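You operate a simulated robot arm through the tools that you are given. There is no shell and no other tool.

Carry out the task below with a simulated robot arm. There is one attempt and no reset: what you move stays moved.

TASK
Fit and lock the long jig, and set the depth to 10 mm.
Fine: the oval jig goes in the yellow frame; red lever left open; the round jig stays.

It is judged by the outcome, as a careful person would: the job done as asked, and still so three seconds after it is handed in. It fails if anything else is knocked over, pushed out of place, dropped, spilled or broken.

THE ROBOT
A 7-joint arm with a two-finger parallel gripper, fixed in place. Base frame: the origin is at the foot of the arm, x ahead of it, y to its left, z up; the work surface is at about z = 85. Readings come in cm, rad, newtons and seconds.
Its first joint turns from -2.897 to 2.897 rad. Payload 4.4 kg.
Tool frame: the origin (TCP) lies between the finger pads and is the grasp point; the fingertips stand 2.3 cm ahead of it; z points along the fingers, y is the line along which they close. Largest opening 9.4 cm; finger width 3.8, thickness 1; the body of the gripper, 5.4 by 9.6 cm, starts 3.9 cm behind the TCP.
Orientation is that of the tool frame in the base frame, as a unit quaternion [x, y, z, w]. With the fingers straight down and closing along the base's y, the tool's x points along the base's -x, its y along +y and its z along -z.

THE INTERFACE
- The arm moves only by the tool send_rows. Its arguments are lists of equal length, an entry for each row: "dp": the shift along the base's x, y, z in units of 30 mm (1.0 is 30 mm), a list of three; "rotation": the turn, a rotation vector about the base's x, y, z in units of 5 degrees (1.0 is 5 degrees), a list of three; "hand": the gripper command, from -1 (shut) to 1 (fully open), values between in proportion. In form: {"dp": [[tx, ty, tz], ...], "rotation": [[rx, ry, rz], ...], "hand": [hand, ...]}. A call has 1 to 20 rows; each row shifts and turns the commanded pose from where the row before left it. A call with a number of a shift or a turn outside -1 to 1 is refused whole. Rows are played at 5 a second. More than 5 cm and 0.15 rad between two rows, or a gripper value outside its range, and nothing of the call is played. A pose out of reach is approached as far as the arm can. The call stops where the force on the tool passes 40 N (or 10 N more than at its start, if that is more) or the arm is blocked; 0.2 s more then pass. The fingers move at their own pace (about 7.2 cm/s each) and stop on an object; they squeeze with about 39 N. The grip force told is the motor's: it shows also when the fingers shut on nothing. Time passes only in rows, and 0.2 s behind the last, so rows that do not move let the fingers close. The reply holds the time, the measured pose of the TCP, the force on the tool along the base axes, the opening and the grip force, in the units named above and with some noise, with the torque about the TCP (base axes, N m) and any sound that the robot's microphone picked up, and new pictures: "show" is both (left out), scene, wrist or none.
- Cameras (640 x 400 px; columns grow to the right, rows downward): "scene" is fixed at [5.01, 64.91, 141.67]; the picture's right is [-0.19, -0.98, 0.00], its down [-0.42, 0.08, -0.90] and it looks along [0.89, -0.17, -0.43] (base axes); focal length 317 px, centre (320, 200). "wrist" rides on the gripper at [8.6, 1.6, -7.5] in the tool frame; the picture's right is [-0.18, 0.98, 0.00], its down [-0.58, -0.11, -0.81] and it looks along [-0.79, -0.15, 0.59] (tool axes); focal length 243 px, centre (320, 200). There is no depth. A picture from a camera that has moved, and an enlarged one, comes with that camera's place and axes in the base frame and with its lens.
- close_up(camera, box): a new picture of the part [left, top, right, bottom] of that camera's present view, enlarged. No time passes.
- hand_in(): hands the job in; it is judged then, once.

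Nothing tells you positions but the pictures and the camera data. Unless the task says otherwise, let go and move clear before handing in.

The tools are called by a JSON object that holds its "api" and its "payload". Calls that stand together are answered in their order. send_rows: Moves the arm, as the interface text tells. Its arguments: {"type":"object","properties":{"dp":{"type":"array","items":{"type":"array","items":{"type":"number"}}},"rotation":{"type":"array","items":{"type":"array","items":{"type":"number"}}},"hand":{"type":"array","items":{"type":"number"}},"show":{"type":"string","enum":["both","scene","wrist","none"]}},"required":["dp","rotation","hand"]} The other tools are called the same way: close_up (camera, box) takes an enlarged picture of a part of a camera's view; hand_in () hands the job in.

At the start:

```text
time_s: 0.0
position: [88.12, -2.74, 125.76]
tool_rot: [-0.001, 1.0, 0.0, 0.0]
force: [-0.2, 0.0, -0.2]
ft_torque: [0.01, 0.01, 0.03]
width: 9.4
grasp_force: 0.1
```

scene: 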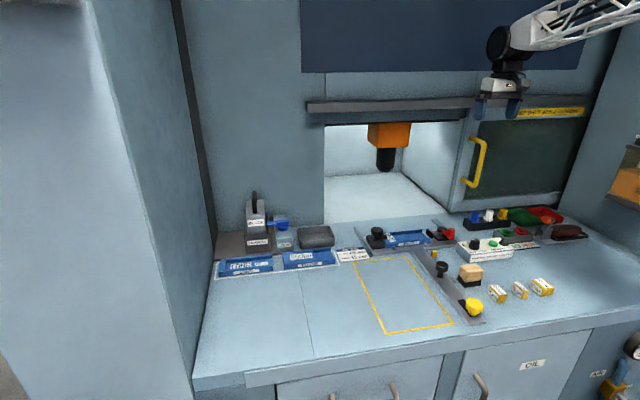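
wrist: 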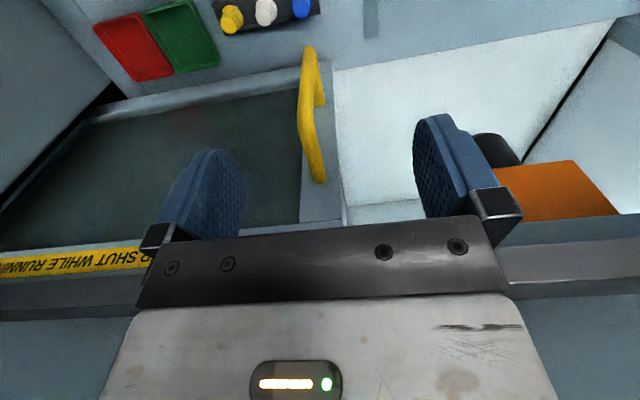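

I see a machine bench with a door, fixtures, labels and several small parts. I'll take close-ups to identify the jigs, levers and depth setting before moving.

{"api": "close_up", "payload": {"camera": "scene", "box": [200, 180, 360, 280]}}

{"api": "close_up", "payload": {"camera": "scene", "box": [330, 200, 490, 300]}}

{"api": "close_up", "payload": {"camera": "scene", "box": [430, 200, 590, 300]}}

{"api": "close_up", "payload": {"camera": "scene", "box": [420, 240, 580, 340]}}

{"api": "close_up", "payload": {"camera": "scene", "box": [540, 120, 640, 400]}}

```text
4.00 times, centred on (280, 230) of scene
camera zoom: at [5.01, 64.91, 141.67], right [-0.19, -0.98, 0.0], down [-0.42, 0.08, -0.9], along [0.89, -0.17, -0.43], focal length 1266 px, centre (480, 80)
```

zoom: 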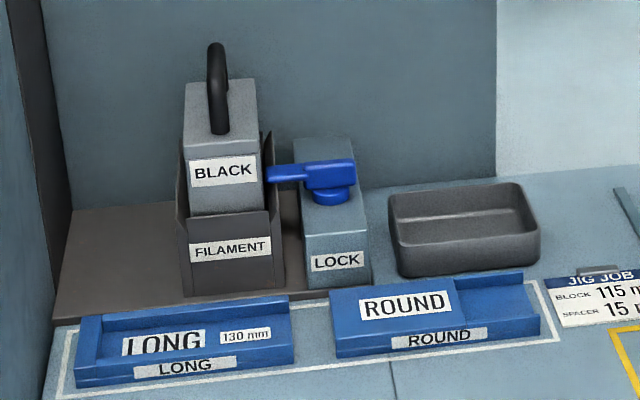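

```text
4.00 times, centred on (410, 250) of scene
camera zoom: at [5.01, 64.91, 141.67], right [-0.19, -0.98, 0.0], down [-0.42, 0.08, -0.9], along [0.89, -0.17, -0.43], focal length 1266 px, centre (-40, 0)
```

zoom: 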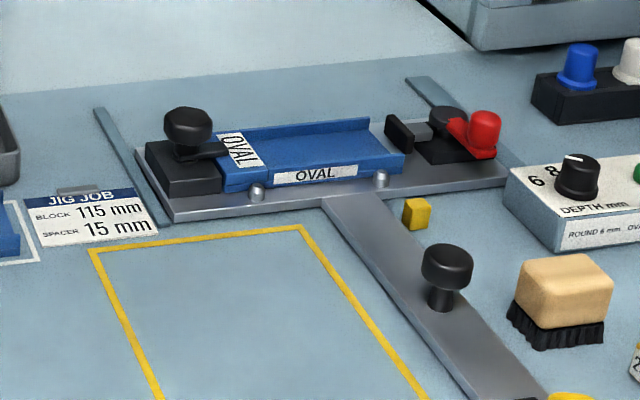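

```text
4.00 times, centred on (510, 250) of scene
camera zoom: at [5.01, 64.91, 141.67], right [-0.19, -0.98, 0.0], down [-0.42, 0.08, -0.9], along [0.89, -0.17, -0.43], focal length 1266 px, centre (-440, 0)
```

zoom: 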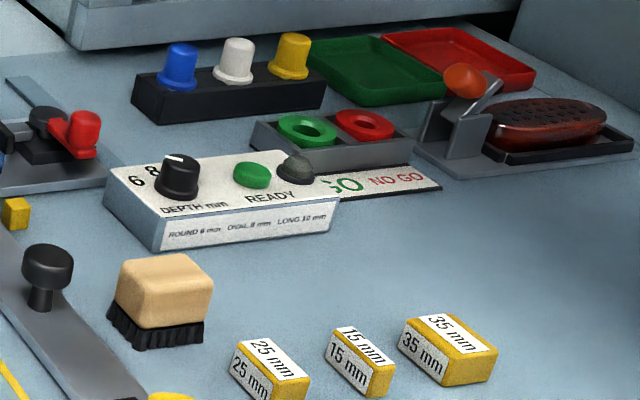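

```text
4.00 times, centred on (500, 290) of scene
camera zoom: at [5.01, 64.91, 141.67], right [-0.19, -0.98, 0.0], down [-0.42, 0.08, -0.9], along [0.89, -0.17, -0.43], focal length 1266 px, centre (-400, -160)
```

zoom: 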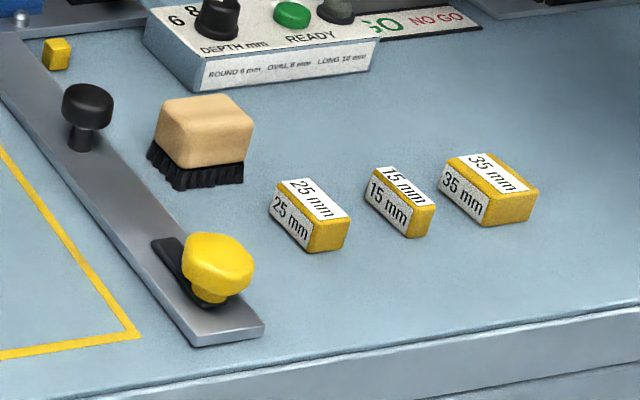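

```text
1.43 times, centred on (590, 260) of scene
camera zoom: at [5.01, 64.91, 141.67], right [-0.19, -0.98, 0.0], down [-0.42, 0.08, -0.9], along [0.89, -0.17, -0.43], focal length 452 px, centre (-66, 114)
```

zoom: 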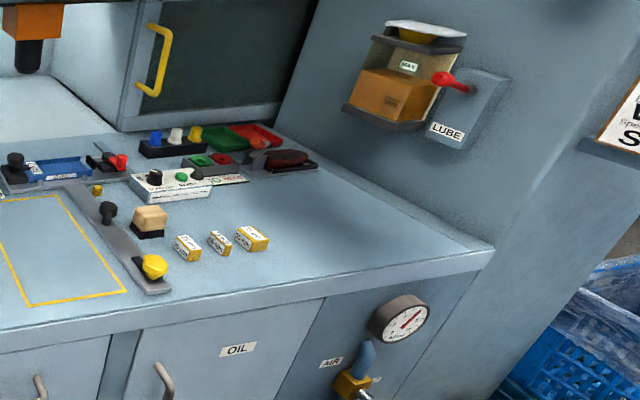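

The oval jig sits in a fixture at about (83, 21) with a black knob clamp on its left and a red lever on its right. The long jig is on the far left at about (80, 71). I'll back the arm away to inspect these with the wrist camera.

{"api": "send_rows", "payload": {"dp": [[-0.95, 0.9, -0.2], [-0.95, 0.9, -0.2], [-0.95, 0.9, -0.2], [-0.95, 0.9, -0.2], [-0.95, 0.9, -0.2], [-0.95, 0.9, -0.2], [-0.95, 0.9, -0.2], [-0.95, 0.9, -0.2]], "rotation": [[0, 0, 0], [0, 0, 0], [0, 0, 0], [0, 0, 0], [0, 0, 0], [0, 0, 0], [0, 0, 0], [0, 0, 0]], "hand": [1, 1, 1, 1, 1, 1, 1, 1]}}

```text
time_s: 1.8
position: [65.42, 18.73, 120.94]
tool_rot: [0.0, 1.0, 0.0, 0.0]
force: [0.1, 0.0, 0.3]
ft_torque: [-0.02, -0.02, 0.01]
width: 9.41
grasp_force: 0.0
camera wrist: at [56.71, 20.39, 128.47], right [0.18, 0.98, 0.0], down [0.58, -0.11, 0.81], along [0.79, -0.15, -0.59], focal length 243 px, centre (320, 200)
```

scene: 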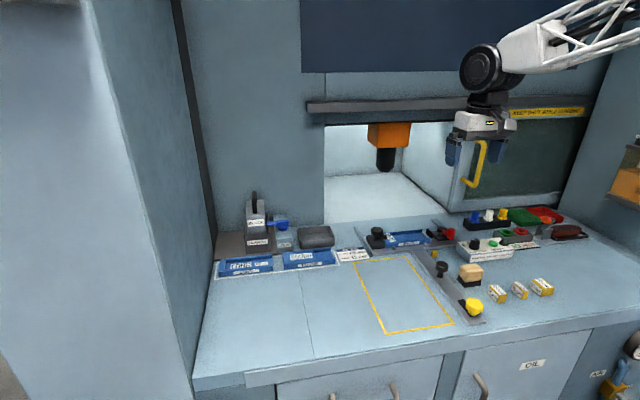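
wrist: 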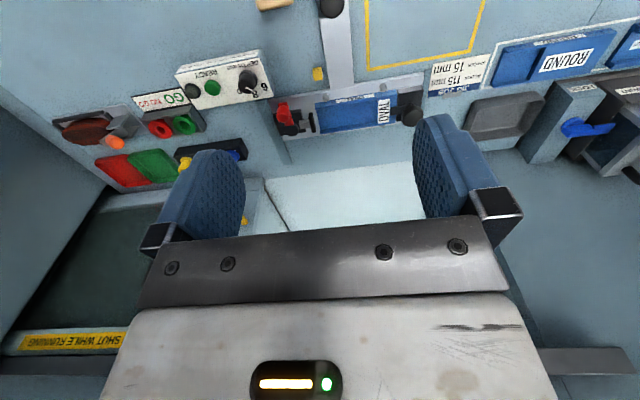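

{"api": "close_up", "payload": {"camera": "wrist", "box": [260, 60, 440, 172]}}

{"api": "close_up", "payload": {"camera": "wrist", "box": [160, 30, 340, 142]}}

{"api": "close_up", "payload": {"camera": "wrist", "box": [460, 0, 640, 112]}}

{"api": "close_up", "payload": {"camera": "scene", "box": [350, 215, 470, 290]}}

{"api": "close_up", "payload": {"camera": "scene", "box": [205, 240, 345, 285]}}

```text
3.56 times, centred on (350, 116) of wrist
camera zoom: at [56.71, 20.39, 128.47], right [0.18, 0.98, 0.0], down [0.58, -0.11, 0.81], along [0.79, -0.15, -0.59], focal length 863 px, centre (213, 499)
```

zoom: 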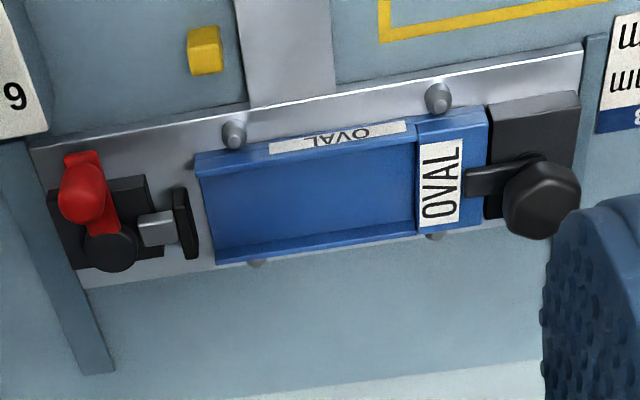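

```text
3.56 times, centred on (250, 86) of wrist
camera zoom: at [56.71, 20.39, 128.47], right [0.18, 0.98, 0.0], down [0.58, -0.11, 0.81], along [0.79, -0.15, -0.59], focal length 863 px, centre (569, 605)
```

zoom: 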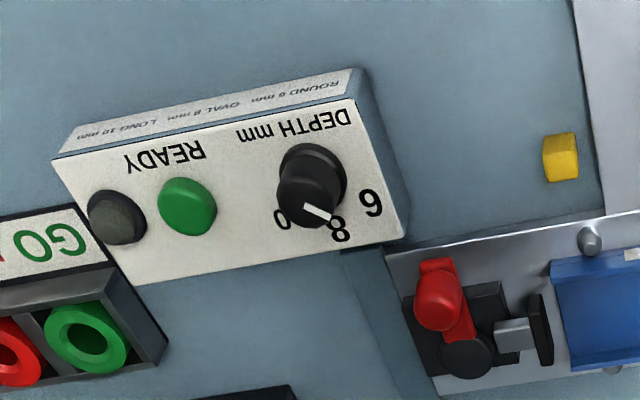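

```text
3.56 times, centred on (550, 56) of wrist
camera zoom: at [56.71, 20.39, 128.47], right [0.18, 0.98, 0.0], down [0.58, -0.11, 0.81], along [0.79, -0.15, -0.59], focal length 863 px, centre (-498, 712)
```

zoom: 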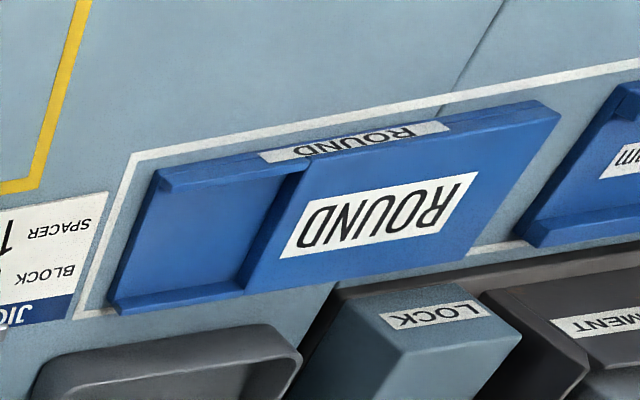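

```text
5.33 times, centred on (410, 252) of scene
camera zoom: at [5.01, 64.91, 141.67], right [-0.19, -0.98, 0.0], down [-0.42, 0.08, -0.9], along [0.89, -0.17, -0.43], focal length 1688 px, centre (-160, -80)
```

zoom: 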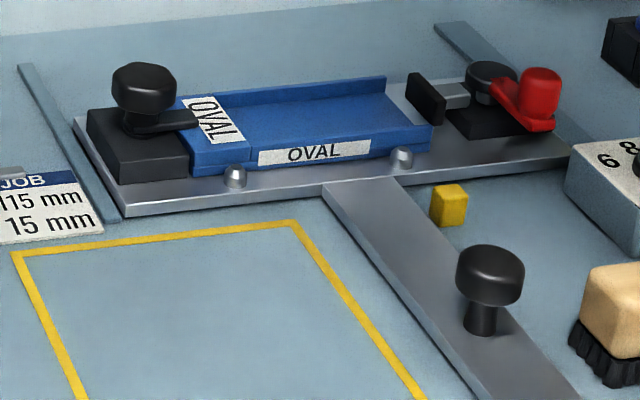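

```text
4.57 times, centred on (275, 262) of scene
camera zoom: at [5.01, 64.91, 141.67], right [-0.19, -0.98, 0.0], down [-0.42, 0.08, -0.9], along [0.89, -0.17, -0.43], focal length 1447 px, centre (526, -86)
```

zoom: 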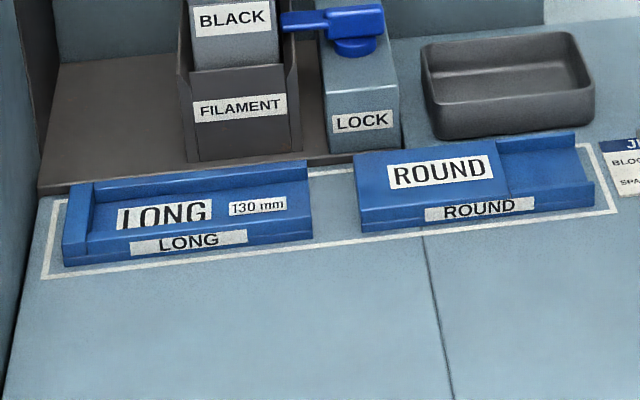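

The fixture holds the oval jig between four dowels, with the black knob's latch arm over its left block as the lock; the red clamp is retracted, which is open. The dial points at 8. Next I'll fly left to look at the long jig and test reach.

{"api": "send_rows", "payload": {"dp": [[-0.1, 0.95, 0], [-0.1, 0.95, 0], [-0.1, 0.95, 0], [-0.1, 0.95, 0], [-0.1, 0.95, 0], [-0.1, 0.95, 0], [-0.1, 0.95, 0], [-0.1, 0.95, 0], [-0.1, 0.95, 0], [-0.1, 0.95, 0], [-0.1, 0.95, 0], [-0.1, 0.95, 0], [-0.1, 0.95, 0], [-0.1, 0.95, 0]], "rotation": [[0, 0, 0], [0, 0, 0], [0, 0, 0], [0, 0, 0], [0, 0, 0], [0, 0, 0], [0, 0, 0], [0, 0, 0], [0, 0, 0], [0, 0, 0], [0, 0, 0], [0, 0, 0], [0, 0, 0], [0, 0, 0]], "hand": [1, 1, 1, 1, 1, 1, 1, 1, 1, 1, 1, 1, 1, 1]}}

```text
time_s: 4.8
position: [61.37, 58.62, 120.85]
tool_rot: [0.0, 1.0, 0.0, 0.0]
force: [-0.4, -0.5, 0.2]
ft_torque: [0.0, -0.02, 0.01]
width: 9.41
grasp_force: 0.0
camera wrist: at [52.6, 60.36, 128.47], right [0.18, 0.98, 0.0], down [0.58, -0.11, 0.81], along [0.79, -0.15, -0.59], focal length 243 px, centre (320, 200)
```

scene: 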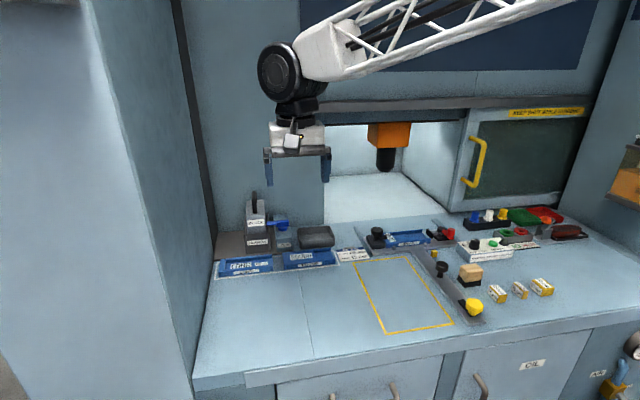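
wrist: 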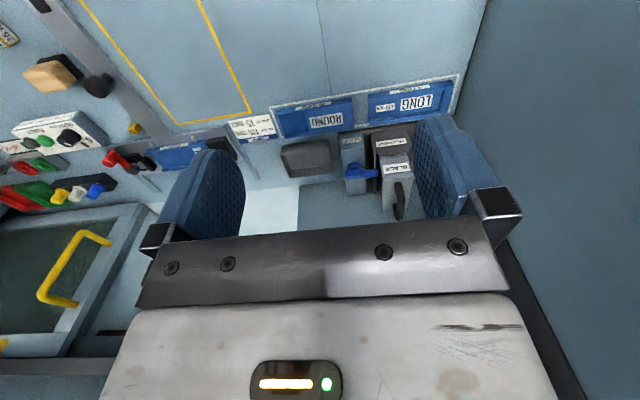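

{"api": "close_up", "payload": {"camera": "wrist", "box": [350, 60, 480, 141]}}

{"api": "close_up", "payload": {"camera": "wrist", "box": [220, 60, 400, 172]}}

```text
4.92 times, centred on (415, 100) of wrist
camera zoom: at [52.6, 60.36, 128.47], right [0.18, 0.98, 0.0], down [0.58, -0.11, 0.81], along [0.79, -0.15, -0.59], focal length 1194 px, centre (-148, 690)
```

zoom: 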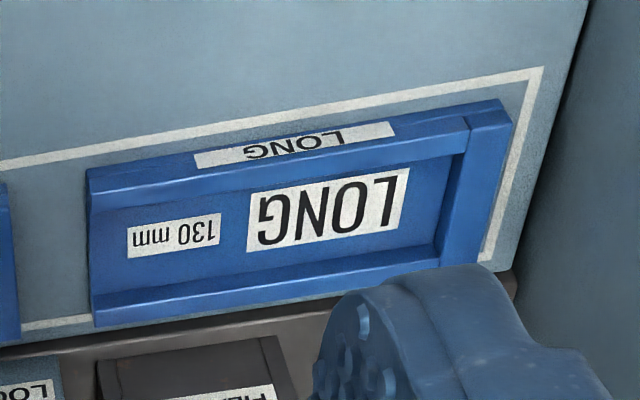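

```text
3.56 times, centred on (310, 116) of wrist
camera zoom: at [52.6, 60.36, 128.47], right [0.18, 0.98, 0.0], down [0.58, -0.11, 0.81], along [0.79, -0.15, -0.59], focal length 863 px, centre (356, 499)
```

zoom: 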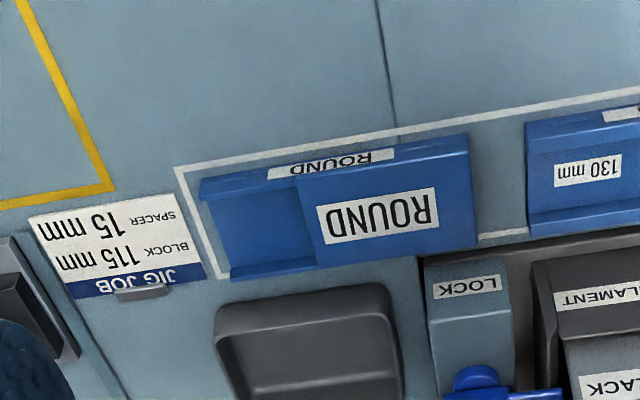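

The long jig spans roughly y 64.6–79.5, x 79–85.7, with the filament holder just behind it, so I plan to pinch its front rail with a tilted tool because of the reach. I'll turn the tool 90° first.

{"api": "send_rows", "payload": {"dp": [[0, 0, 0], [0, 0, 0], [0, 0, 0], [0, 0, 0], [0, 0, 0], [0, 0, 0], [0, 0, 0], [0, 0, 0], [0, 0, 0], [0, 0, 0], [0, 0, 0], [0, 0, 0], [0, 0, 0], [0, 0, 0], [0, 0, 0], [0, 0, 0], [0, 0, 0], [0, 0, 0]], "rotation": [[0, 0, 1], [0, 0, 1], [0, 0, 1], [0, 0, 1], [0, 0, 1], [0, 0, 1], [0, 0, 1], [0, 0, 1], [0, 0, 1], [0, 0, 1], [0, 0, 1], [0, 0, 1], [0, 0, 1], [0, 0, 1], [0, 0, 1], [0, 0, 1], [0, 0, 1], [0, 0, 1]], "hand": [0, 0, 0, 0, 0, 0, 0, 0, 0, 0, 0, 0, 0, 0, 0, 0, 0, 0]}}

```text
time_s: 8.6
position: [61.32, 58.69, 120.81]
tool_rot: [0.708, -0.707, 0.0, 0.0]
force: [-0.2, -0.1, 0.2]
ft_torque: [-0.01, 0.02, -0.05]
width: 4.72
grasp_force: 0.0
camera wrist: at [59.58, 50.07, 128.42], right [-0.98, 0.18, 0.0], down [0.11, 0.58, 0.81], along [0.15, 0.79, -0.59], focal length 243 px, centre (320, 200)
```

scene: 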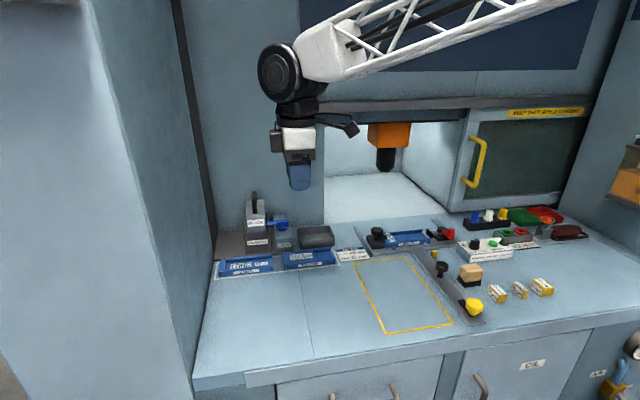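
wrist: 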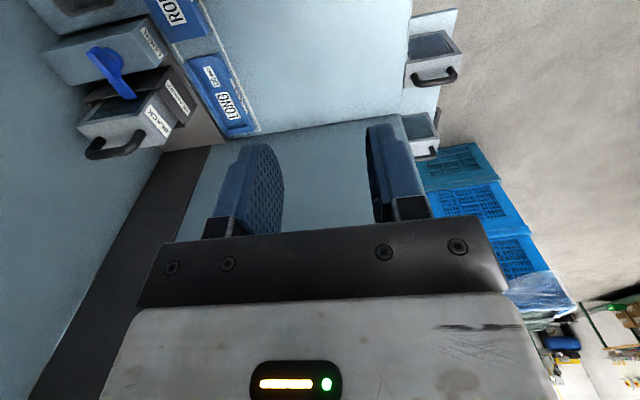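

The rotation worked. Now I'll tilt 30° outward and approach a hover above the near end of the long jig's front rail.

{"api": "send_rows", "payload": {"dp": [[0.5, 0.0, -0.6], [0.5, 0.1, -0.6], [0.5, 0.1, -0.6], [0.5, 0.2, -0.6], [0.5, 0.3, -0.6], [0.5, 0.3, -0.6], [0.6, 0.3, -0.7], [0.6, 0.3, -0.7], [0.6, 0.3, -0.7], [0.6, 0.3, -0.7]], "rotation": [[1, 0, 0], [1, 0, 0], [1, 0, 0], [1, 0, 0], [1, 0, 0], [1, 0, 0], [0, 0, 0], [0, 0, 0], [0, 0, 0], [0, 0, 0]], "hand": [-0.2, -0.2, -0.2, -0.2, -0.2, -0.2, -0.2, -0.2, -0.2, -0.2]}}

```text
time_s: 10.8
position: [77.24, 65.31, 101.73]
tool_rot: [0.684, -0.682, -0.183, -0.184]
force: [0.5, 0.2, 0.1]
ft_torque: [-0.02, -0.02, 0.0]
width: 3.74
grasp_force: 0.1
camera wrist: at [75.59, 54.08, 104.04], right [-0.98, 0.16, 0.09], down [0.11, 0.1, 0.99], along [0.15, 0.98, -0.12], focal length 243 px, centre (320, 200)
```

scene: 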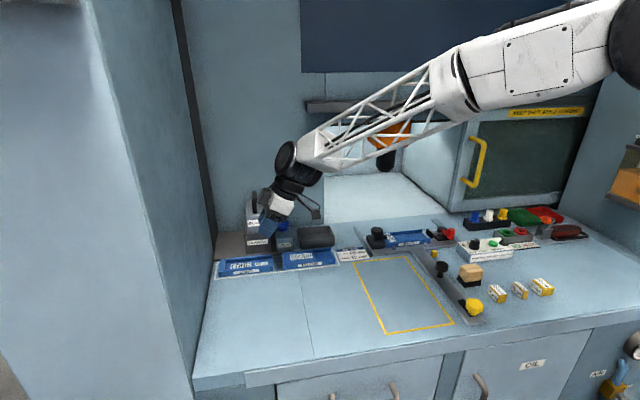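
wrist: 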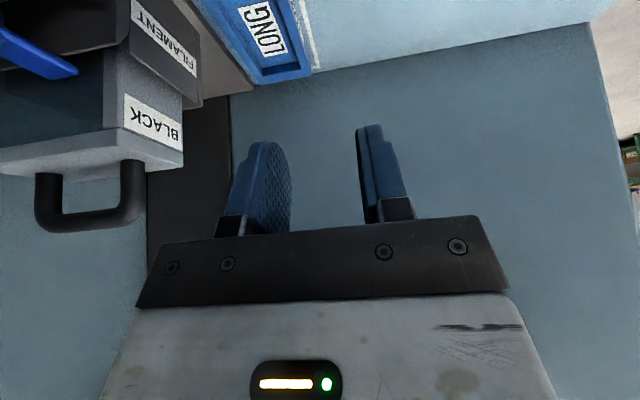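

{"api": "close_up", "payload": {"camera": "wrist", "box": [200, 0, 400, 125]}}

{"api": "close_up", "payload": {"camera": "scene", "box": [205, 180, 345, 285]}}

```text
3.20 times, centred on (300, 62) of wrist
camera zoom: at [75.59, 54.08, 104.04], right [-0.98, 0.16, 0.09], down [0.11, 0.1, 0.99], along [0.15, 0.98, -0.12], focal length 776 px, centre (384, 640)
```

zoom: 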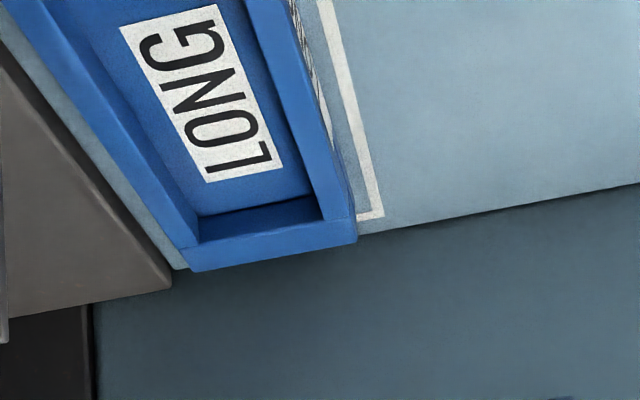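

```text
3.81 times, centred on (275, 232) of scene
camera zoom: at [5.01, 64.91, 141.67], right [-0.19, -0.98, 0.0], down [-0.42, 0.08, -0.9], along [0.89, -0.17, -0.43], focal length 1206 px, centre (491, 76)
```

zoom: 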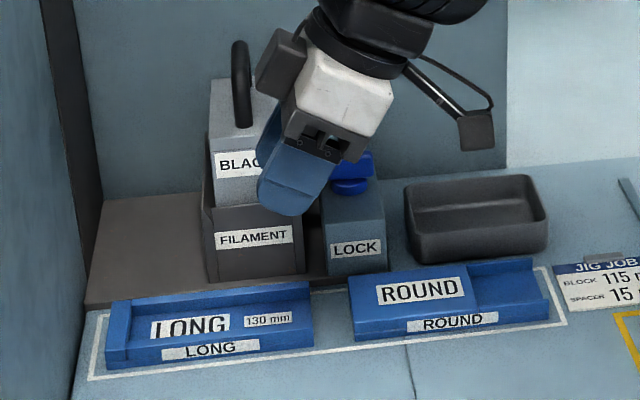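

The rail runs x≈79.0–80.0 with top near z≈87.3. I'll centre the fingers over it and lower partway.

{"api": "send_rows", "payload": {"dp": [[0.2, 0.25, -0.5], [0.2, 0.25, -0.5], [0.2, 0.25, -0.5], [0.2, 0.25, -0.6], [0.0, 0.1, -0.6], [0, 0, -0.6]], "rotation": [[0, 0, 0], [0, 0, 0], [0, 0, 0], [0, 0, 0], [0, 0, 0], [0, 0, 0]], "hand": [-0.2, -0.2, -0.2, -0.2, -0.2, -0.2]}}

```text
time_s: 12.2
position: [79.76, 68.69, 91.62]
tool_rot: [0.684, -0.683, -0.183, -0.182]
force: [0.6, 0.2, 0.4]
ft_torque: [-0.02, 0.0, -0.01]
width: 3.75
grasp_force: 0.0
camera wrist: at [78.11, 57.44, 93.94], right [-0.98, 0.16, 0.09], down [0.11, 0.1, 0.99], along [0.15, 0.98, -0.12], focal length 243 px, centre (320, 200)
```

scene: 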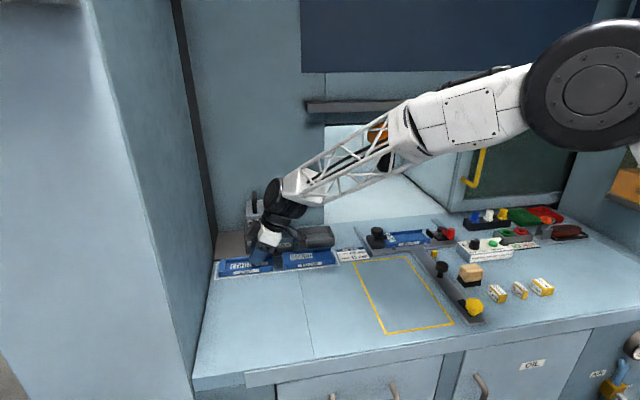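
wrist: 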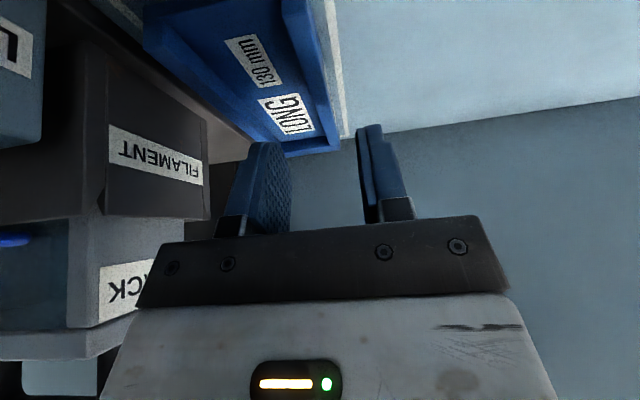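

{"api": "close_up", "payload": {"camera": "scene", "box": [215, 190, 345, 285]}}

{"api": "close_up", "payload": {"camera": "wrist", "box": [140, 0, 400, 240]}}

```text
4.21 times, centred on (280, 238) of scene
camera zoom: at [5.01, 64.91, 141.67], right [-0.19, -0.98, 0.0], down [-0.42, 0.08, -0.9], along [0.89, -0.17, -0.43], focal length 1333 px, centre (488, 42)
```

zoom: 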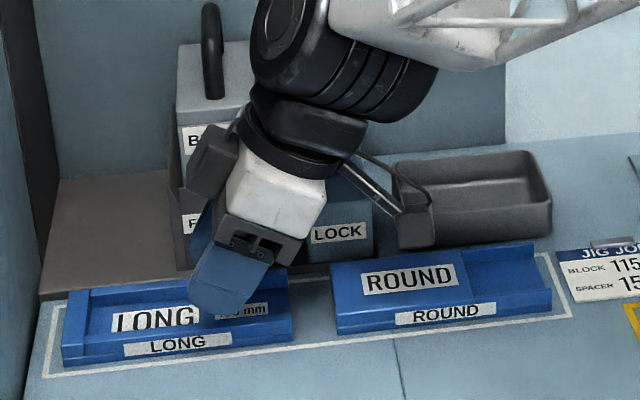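

```text
1.67 times, centred on (270, 120) of wrist
camera zoom: at [78.11, 57.44, 93.94], right [-0.98, 0.16, 0.09], down [0.11, 0.1, 0.99], along [0.15, 0.98, -0.12], focal length 404 px, centre (403, 333)
```

zoom: 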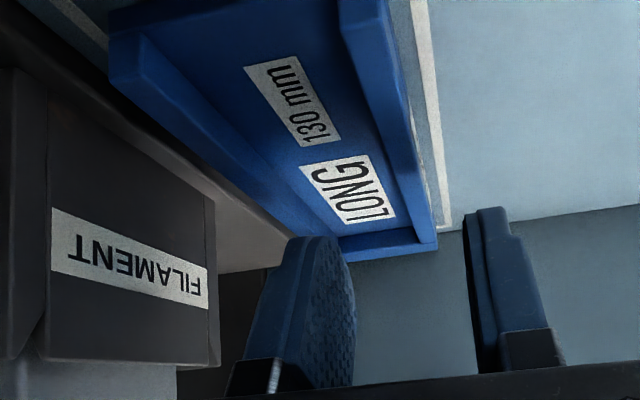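

Alignment over the rail agrees with my estimate. Lowering gently towards the channel while watching the force.

{"api": "send_rows", "payload": {"dp": [[-0.1, 0, -0.25], [0, 0, -0.25], [0, 0, -0.2], [0, 0, -0.1]], "rotation": [[0, 0, 0], [0, 0, 0], [0, 0, 0], [0, 0, 0]], "hand": [-0.2, -0.2, -0.2, -0.2]}}

{"api": "close_up", "payload": {"camera": "scene", "box": [215, 220, 305, 285]}}

{"api": "close_up", "payload": {"camera": "wrist", "box": [140, 0, 400, 240]}}

```text
time_s: 13.2
position: [79.55, 68.63, 89.29]
tool_rot: [0.683, -0.683, -0.184, -0.183]
force: [-0.1, -0.4, -0.4]
ft_torque: [0.03, 0.0, -0.02]
width: 3.77
grasp_force: 0.0
camera wrist: at [77.8, 57.4, 91.56], right [-0.98, 0.16, 0.09], down [0.11, 0.1, 0.99], along [0.15, 0.98, -0.12], focal length 243 px, centre (320, 200)
```

scene: 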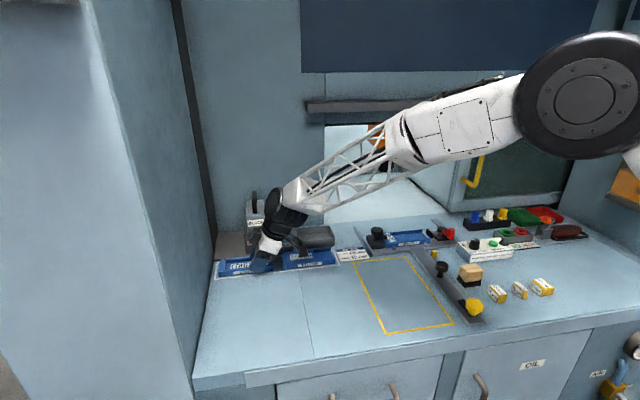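
wrist: 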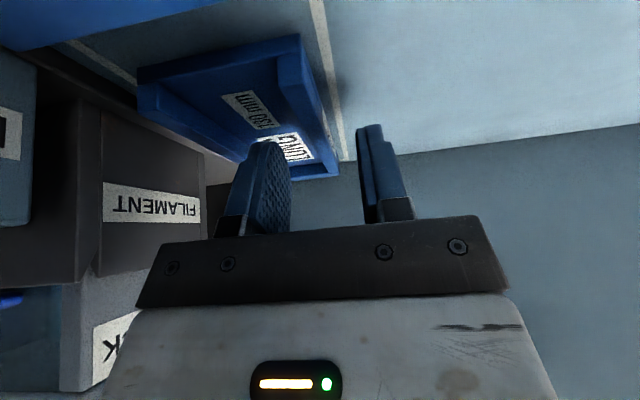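

```text
6.15 times, centred on (260, 252) of scene
camera zoom: at [5.01, 64.91, 141.67], right [-0.19, -0.98, 0.0], down [-0.42, 0.08, -0.9], along [0.89, -0.17, -0.43], focal length 1948 px, centre (689, -123)
```

zoom: 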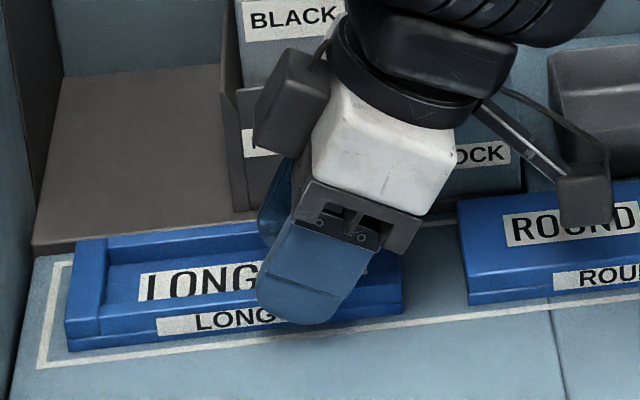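

```text
1.67 times, centred on (270, 120) of wrist
camera zoom: at [77.8, 57.4, 91.56], right [-0.98, 0.16, 0.09], down [0.11, 0.1, 0.99], along [0.15, 0.98, -0.12], focal length 404 px, centre (403, 333)
```

zoom: 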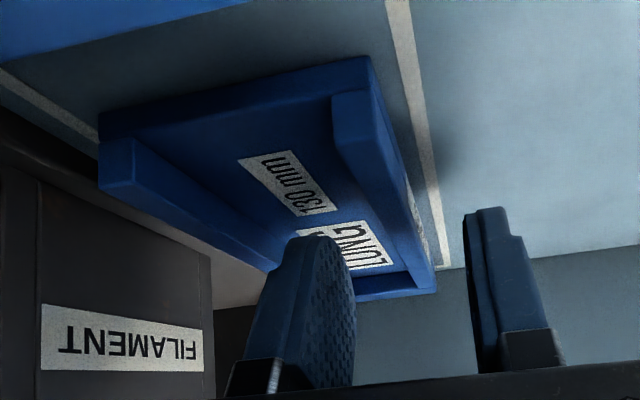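

{"api": "send_rows", "payload": {"dp": [[0, 0, -0.07], [0, 0, -0.06]], "rotation": [[0, 0, 0], [0, 0, 0]], "hand": [-0.2, -0.2], "show": "none"}}

```text
time_s: 13.8
position: [79.55, 68.64, 89.01]
tool_rot: [-0.683, 0.683, 0.182, 0.183]
force: [-0.9, 0.6, 0.0]
ft_torque: [0.0, 0.02, 0.0]
width: 3.78
grasp_force: 0.1
```

No contact yet, so the fingertips are just above the channel floor beside the rail. Closing on the rail now.

{"api": "send_rows", "payload": {"dp": [[0, 0, 0], [0, 0, 0], [0, 0, 0], [0, 0, 0]], "rotation": [[0, 0, 0], [0, 0, 0], [0, 0, 0], [0, 0, 0]], "hand": [-1, -1, -1, -1]}}

{"api": "close_up", "payload": {"camera": "scene", "box": [215, 220, 305, 285]}}

{"api": "close_up", "payload": {"camera": "wrist", "box": [140, 0, 400, 240]}}

```text
time_s: 14.8
position: [79.58, 68.6, 88.99]
tool_rot: [0.683, -0.683, -0.184, -0.182]
force: [0.1, -0.4, -0.1]
ft_torque: [0.15, -0.08, 0.02]
width: 0.82
grasp_force: 38.8
camera wrist: at [77.83, 57.35, 91.27], right [-0.98, 0.16, 0.09], down [0.11, 0.1, 0.99], along [0.15, 0.98, -0.12], focal length 243 px, centre (320, 200)
```

scene: 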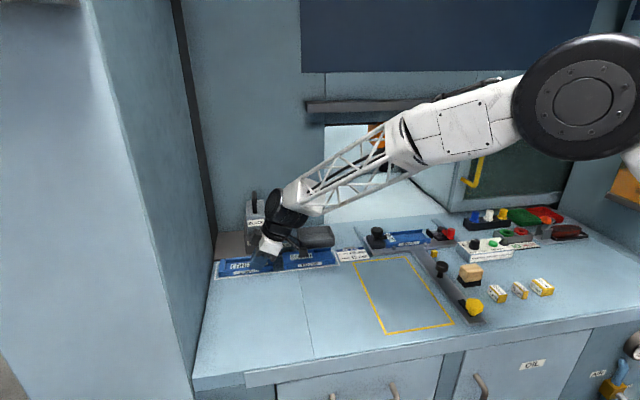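
wrist: 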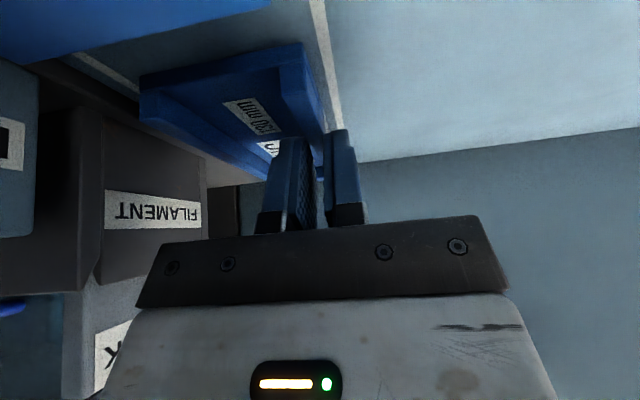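

```text
6.15 times, centred on (260, 252) of scene
camera zoom: at [5.01, 64.91, 141.67], right [-0.19, -0.98, 0.0], down [-0.42, 0.08, -0.9], along [0.89, -0.17, -0.43], focal length 1948 px, centre (689, -123)
```

zoom: 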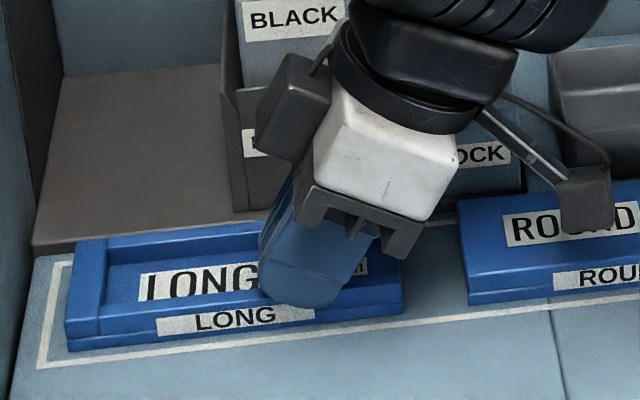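

```text
1.67 times, centred on (270, 120) of wrist
camera zoom: at [77.83, 57.35, 91.27], right [-0.98, 0.16, 0.09], down [0.11, 0.1, 0.99], along [0.15, 0.98, -0.12], focal length 404 px, centre (403, 333)
```

zoom: 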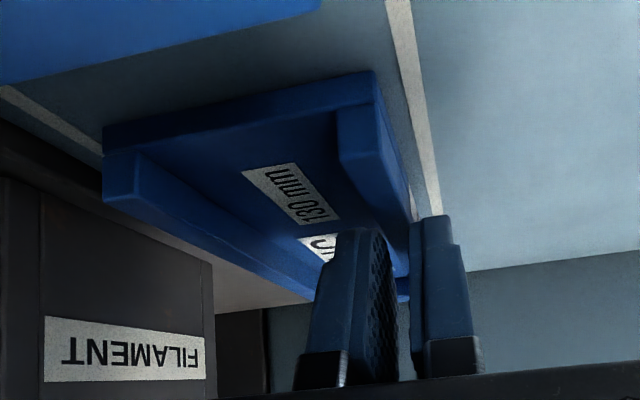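

The rail is gripped (0.82 cm). I'll lift slightly and pull it toward the robot, then check the hold.

{"api": "send_rows", "payload": {"dp": [[0, 0, 0.2], [0, 0, 0.3], [0, 0, 0.4], [-0.2, 0, 0.4]], "rotation": [[0, 0, 0], [0, 0, 0], [0, 0, 0], [0, 0, 0]], "hand": [-1, -1, -1, -1]}}

{"api": "close_up", "payload": {"camera": "scene", "box": [215, 220, 305, 285]}}

```text
time_s: 15.8
position: [78.91, 68.6, 92.92]
tool_rot: [-0.683, 0.683, 0.183, 0.184]
force: [-0.3, -0.6, -3.3]
ft_torque: [-0.09, 0.07, 0.02]
width: 0.85
grasp_force: 38.9
camera wrist: at [77.19, 57.47, 95.14], right [-0.98, 0.16, 0.09], down [0.11, 0.1, 0.99], along [0.15, 0.98, -0.12], focal length 243 px, centre (320, 200)
```

scene: 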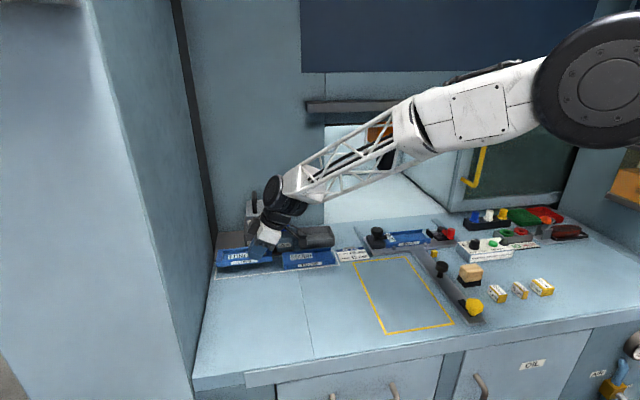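
wrist: 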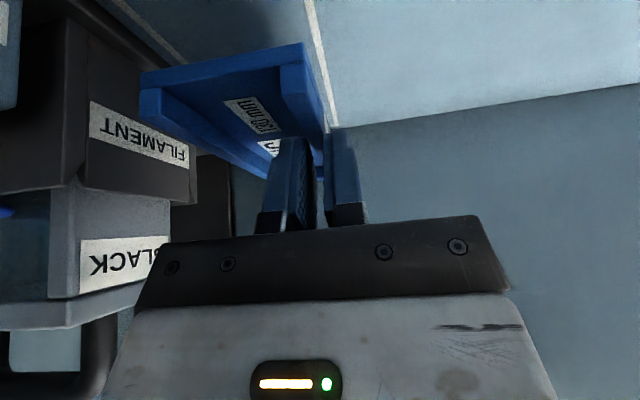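

```text
6.15 times, centred on (260, 252) of scene
camera zoom: at [5.01, 64.91, 141.67], right [-0.19, -0.98, 0.0], down [-0.42, 0.08, -0.9], along [0.89, -0.17, -0.43], focal length 1948 px, centre (689, -123)
```

zoom: 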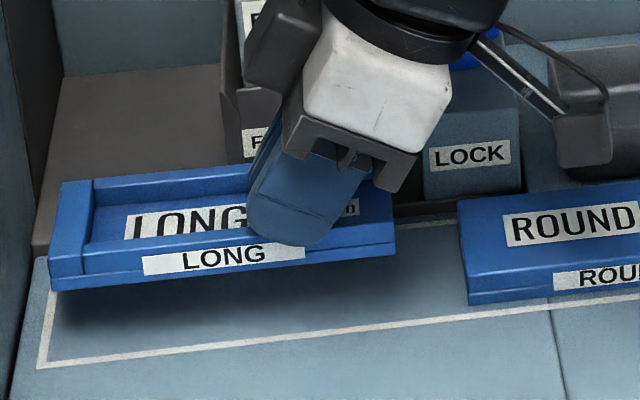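

The jig is held firmly (about 330 g). I'll carry it to the clear bench area at about (64, 60) and set it down for a better regrip later.

{"api": "send_rows", "payload": {"dp": [[-0.84, -0.4, 0], [-0.84, -0.5, 0], [-0.84, -0.6, 0], [-0.84, -0.6, 0], [-0.84, -0.6, 0], [-0.84, -0.6, 0], [-0.84, -0.6, 0], [0, 0, -0.4], [0, 0, -0.4], [0, 0, -0.3], [0, 0, -0.1]], "rotation": [[0, 0, 0], [0, 0, 0], [0, 0, 0], [0, 0, 0], [0, 0, 0], [0, 0, 0], [0, 0, 0], [0, 0, 0], [0, 0, 0], [0, 0, 0], [0, 0, 0]], "hand": [-1, -1, -1, -1, -1, -1, -1, -1, -1, -1, -1]}}

{"api": "close_up", "payload": {"camera": "scene", "box": [205, 230, 365, 330]}}

```text
time_s: 18.2
position: [61.11, 56.89, 89.31]
tool_rot: [-0.683, 0.683, 0.183, 0.183]
force: [0.2, 0.3, -3.0]
ft_torque: [-0.08, 0.05, 0.01]
width: 0.83
grasp_force: 39.0
camera wrist: at [59.47, 45.78, 91.54], right [-0.98, 0.16, 0.09], down [0.11, 0.1, 0.99], along [0.15, 0.98, -0.12], focal length 243 px, centre (320, 200)
```

scene: 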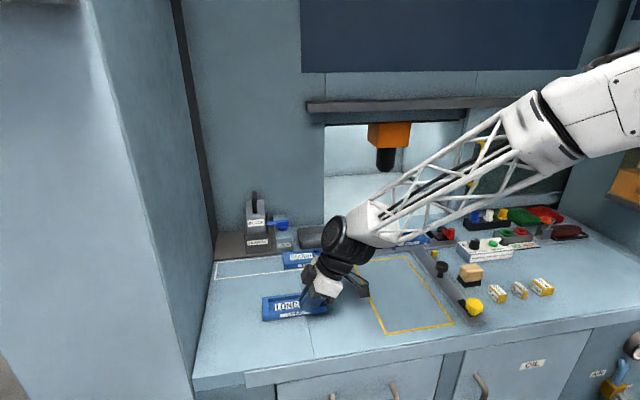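
wrist: 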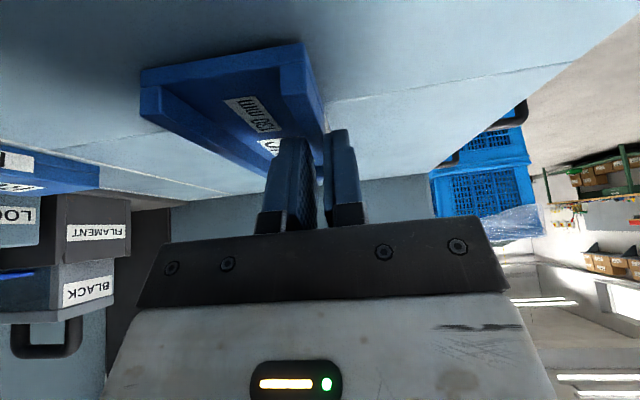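

```text
4.00 times, centred on (285, 280) of scene
camera zoom: at [5.01, 64.91, 141.67], right [-0.19, -0.98, 0.0], down [-0.42, 0.08, -0.9], along [0.89, -0.17, -0.43], focal length 1266 px, centre (460, -120)
```

zoom: 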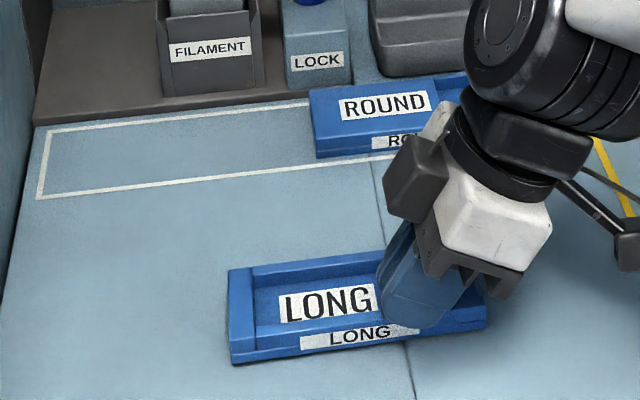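

{"api": "send_rows", "payload": {"dp": [[0, 0, -0.06], [0, 0, -0.05], [0, 0, 0]], "rotation": [[0, 0, 0], [0, 0, 0], [0, 0, 0]], "hand": [-1, -1, -1], "show": "none"}}

```text
time_s: 19.0
position: [61.22, 57.0, 89.13]
tool_rot: [0.683, -0.683, -0.184, -0.182]
force: [-0.9, 2.8, 4.4]
ft_torque: [0.19, -0.03, 0.06]
width: 0.82
grasp_force: 39.3
```

The long jig now rests on the bench (force reversed). I'll release it and rise, returning the tool upright.

{"api": "send_rows", "payload": {"dp": [[0, 0, 0], [0, 0, 0], [0, 0, 0.5], [0, 0, 0.8], [0, -0.3, 1], [0, -0.5, 1], [0, -0.5, 1], [0, -0.5, 1], [0, -0.5, 1]], "rotation": [[0, 0, 0], [0, 0, 0], [0, 0, 0], [-1, 0, 0], [-1, 0, 0], [-1, 0, 0], [-1, 0, 0], [-1, 0, 0], [-1, 0, 0]], "hand": [-0.2, -0.2, -0.2, -0.2, -0.2, -0.2, -0.2, -0.2, -0.2]}}

{"api": "close_up", "payload": {"camera": "scene", "box": [205, 230, 365, 330]}}

```text
time_s: 21.0
position: [61.24, 50.04, 107.75]
tool_rot: [-0.707, 0.707, -0.001, -0.001]
force: [-0.3, 0.0, -0.2]
ft_torque: [-0.02, -0.02, 0.02]
width: 3.79
grasp_force: 0.1
camera wrist: at [59.6, 41.43, 115.34], right [-0.98, 0.18, 0.0], down [0.11, 0.58, 0.8], along [0.15, 0.79, -0.59], focal length 243 px, centre (320, 200)
```

scene: 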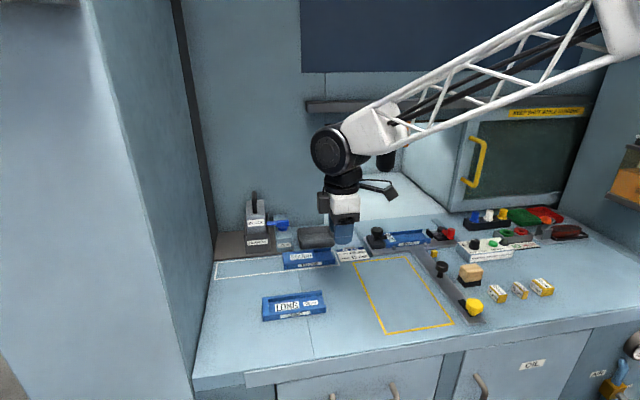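
wrist: 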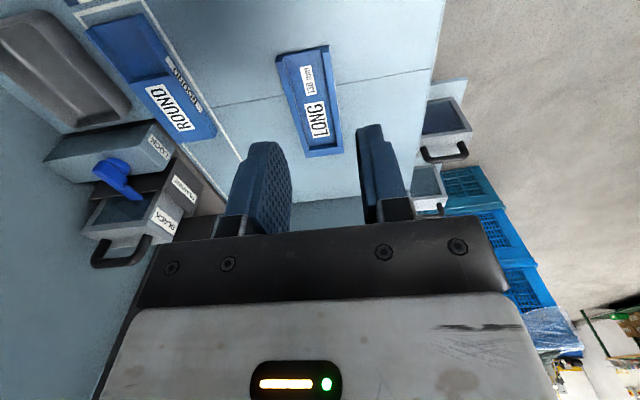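

```text
4.00 times, centred on (285, 280) of scene
camera zoom: at [5.01, 64.91, 141.67], right [-0.19, -0.98, 0.0], down [-0.42, 0.08, -0.9], along [0.89, -0.17, -0.43], focal length 1266 px, centre (460, -120)
```

zoom: 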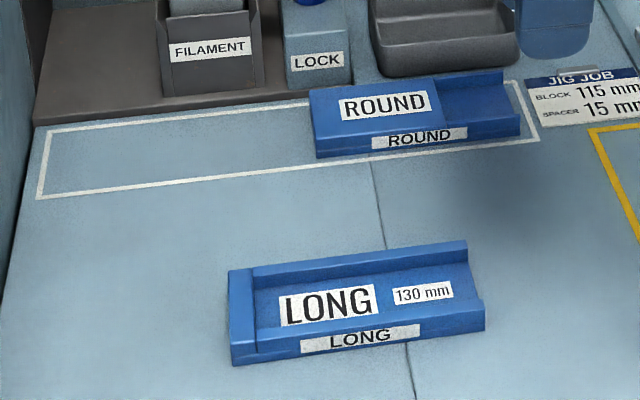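

The long jig is safely parked. Now I'll move over the fixture to inspect the black lock knob near (84.5, 31.6).

{"api": "send_rows", "payload": {"dp": [[0.75, -0.9, 0], [0.75, -0.9, 0], [0.75, -0.9, 0], [0.75, -0.9, 0], [0.75, -0.9, 0], [0.75, -0.9, 0], [0.75, -0.9, 0], [0.75, -0.9, 0], [0.75, -0.9, 0]], "rotation": [[0, 0, 0], [0, 0, 0], [0, 0, 0], [0, 0, 0], [0, 0, 0], [0, 0, 0], [0, 0, 0], [0, 0, 0], [0, 0, 0]], "hand": [0.2, 0.2, 0.2, 0.2, 0.2, 0.2, 0.2, 0.2, 0.2]}}

{"api": "close_up", "payload": {"camera": "wrist", "box": [200, 0, 440, 150]}}

{"api": "close_up", "payload": {"camera": "scene", "box": [350, 215, 470, 290]}}

```text
time_s: 23.0
position: [81.61, 25.85, 107.87]
tool_rot: [-0.707, 0.707, 0.0, 0.0]
force: [0.0, 0.0, 0.2]
ft_torque: [-0.02, -0.02, -0.01]
width: 5.64
grasp_force: 0.2
camera wrist: at [79.89, 17.25, 115.29], right [-0.98, 0.18, 0.0], down [0.11, 0.58, 0.81], along [0.15, 0.79, -0.59], focal length 243 px, centre (320, 200)
```

scene: 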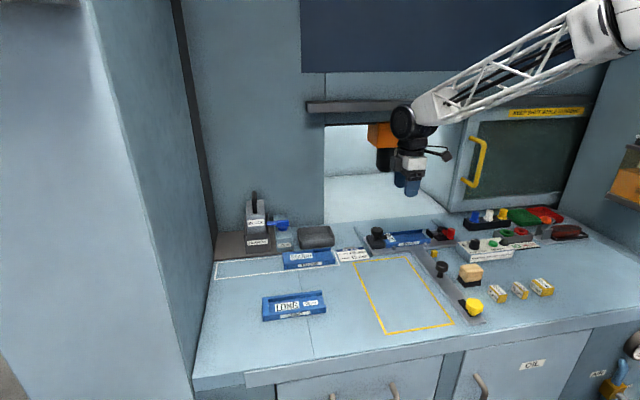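
wrist: 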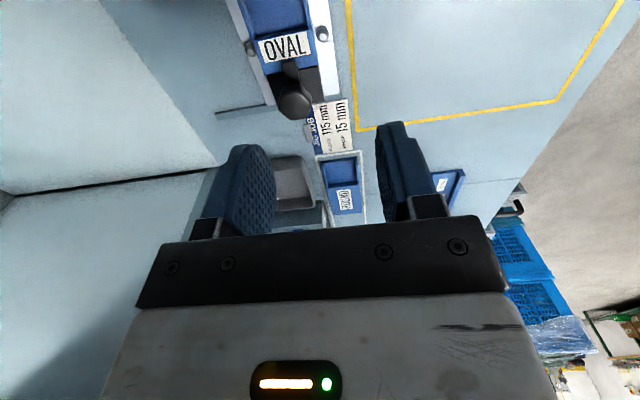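

```text
2.67 times, centred on (320, 75) of wrist
camera zoom: at [79.89, 17.25, 115.29], right [-0.98, 0.18, 0.0], down [0.11, 0.58, 0.81], along [0.15, 0.79, -0.59], focal length 647 px, centre (320, 533)
```

zoom: 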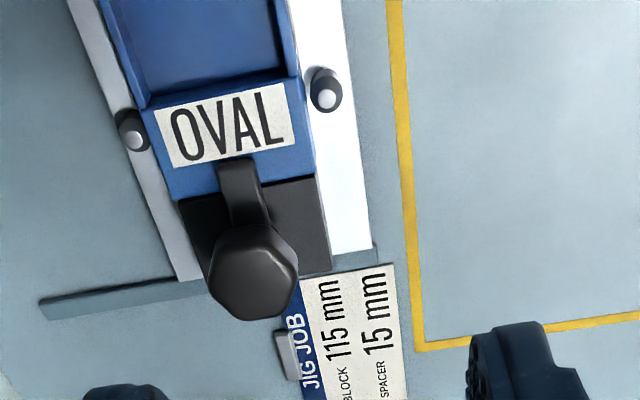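

```text
5.33 times, centred on (410, 252) of scene
camera zoom: at [5.01, 64.91, 141.67], right [-0.19, -0.98, 0.0], down [-0.42, 0.08, -0.9], along [0.89, -0.17, -0.43], focal length 1688 px, centre (-160, -80)
```

zoom: 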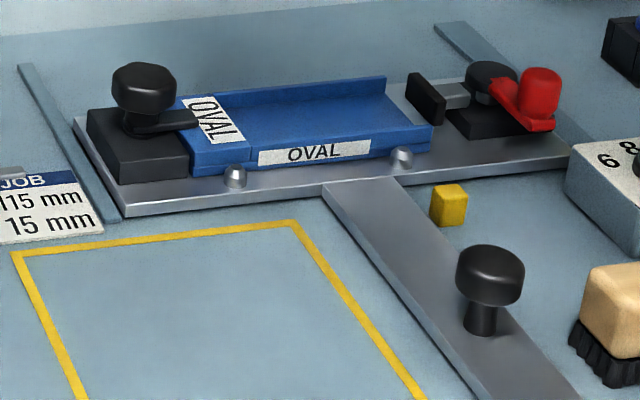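

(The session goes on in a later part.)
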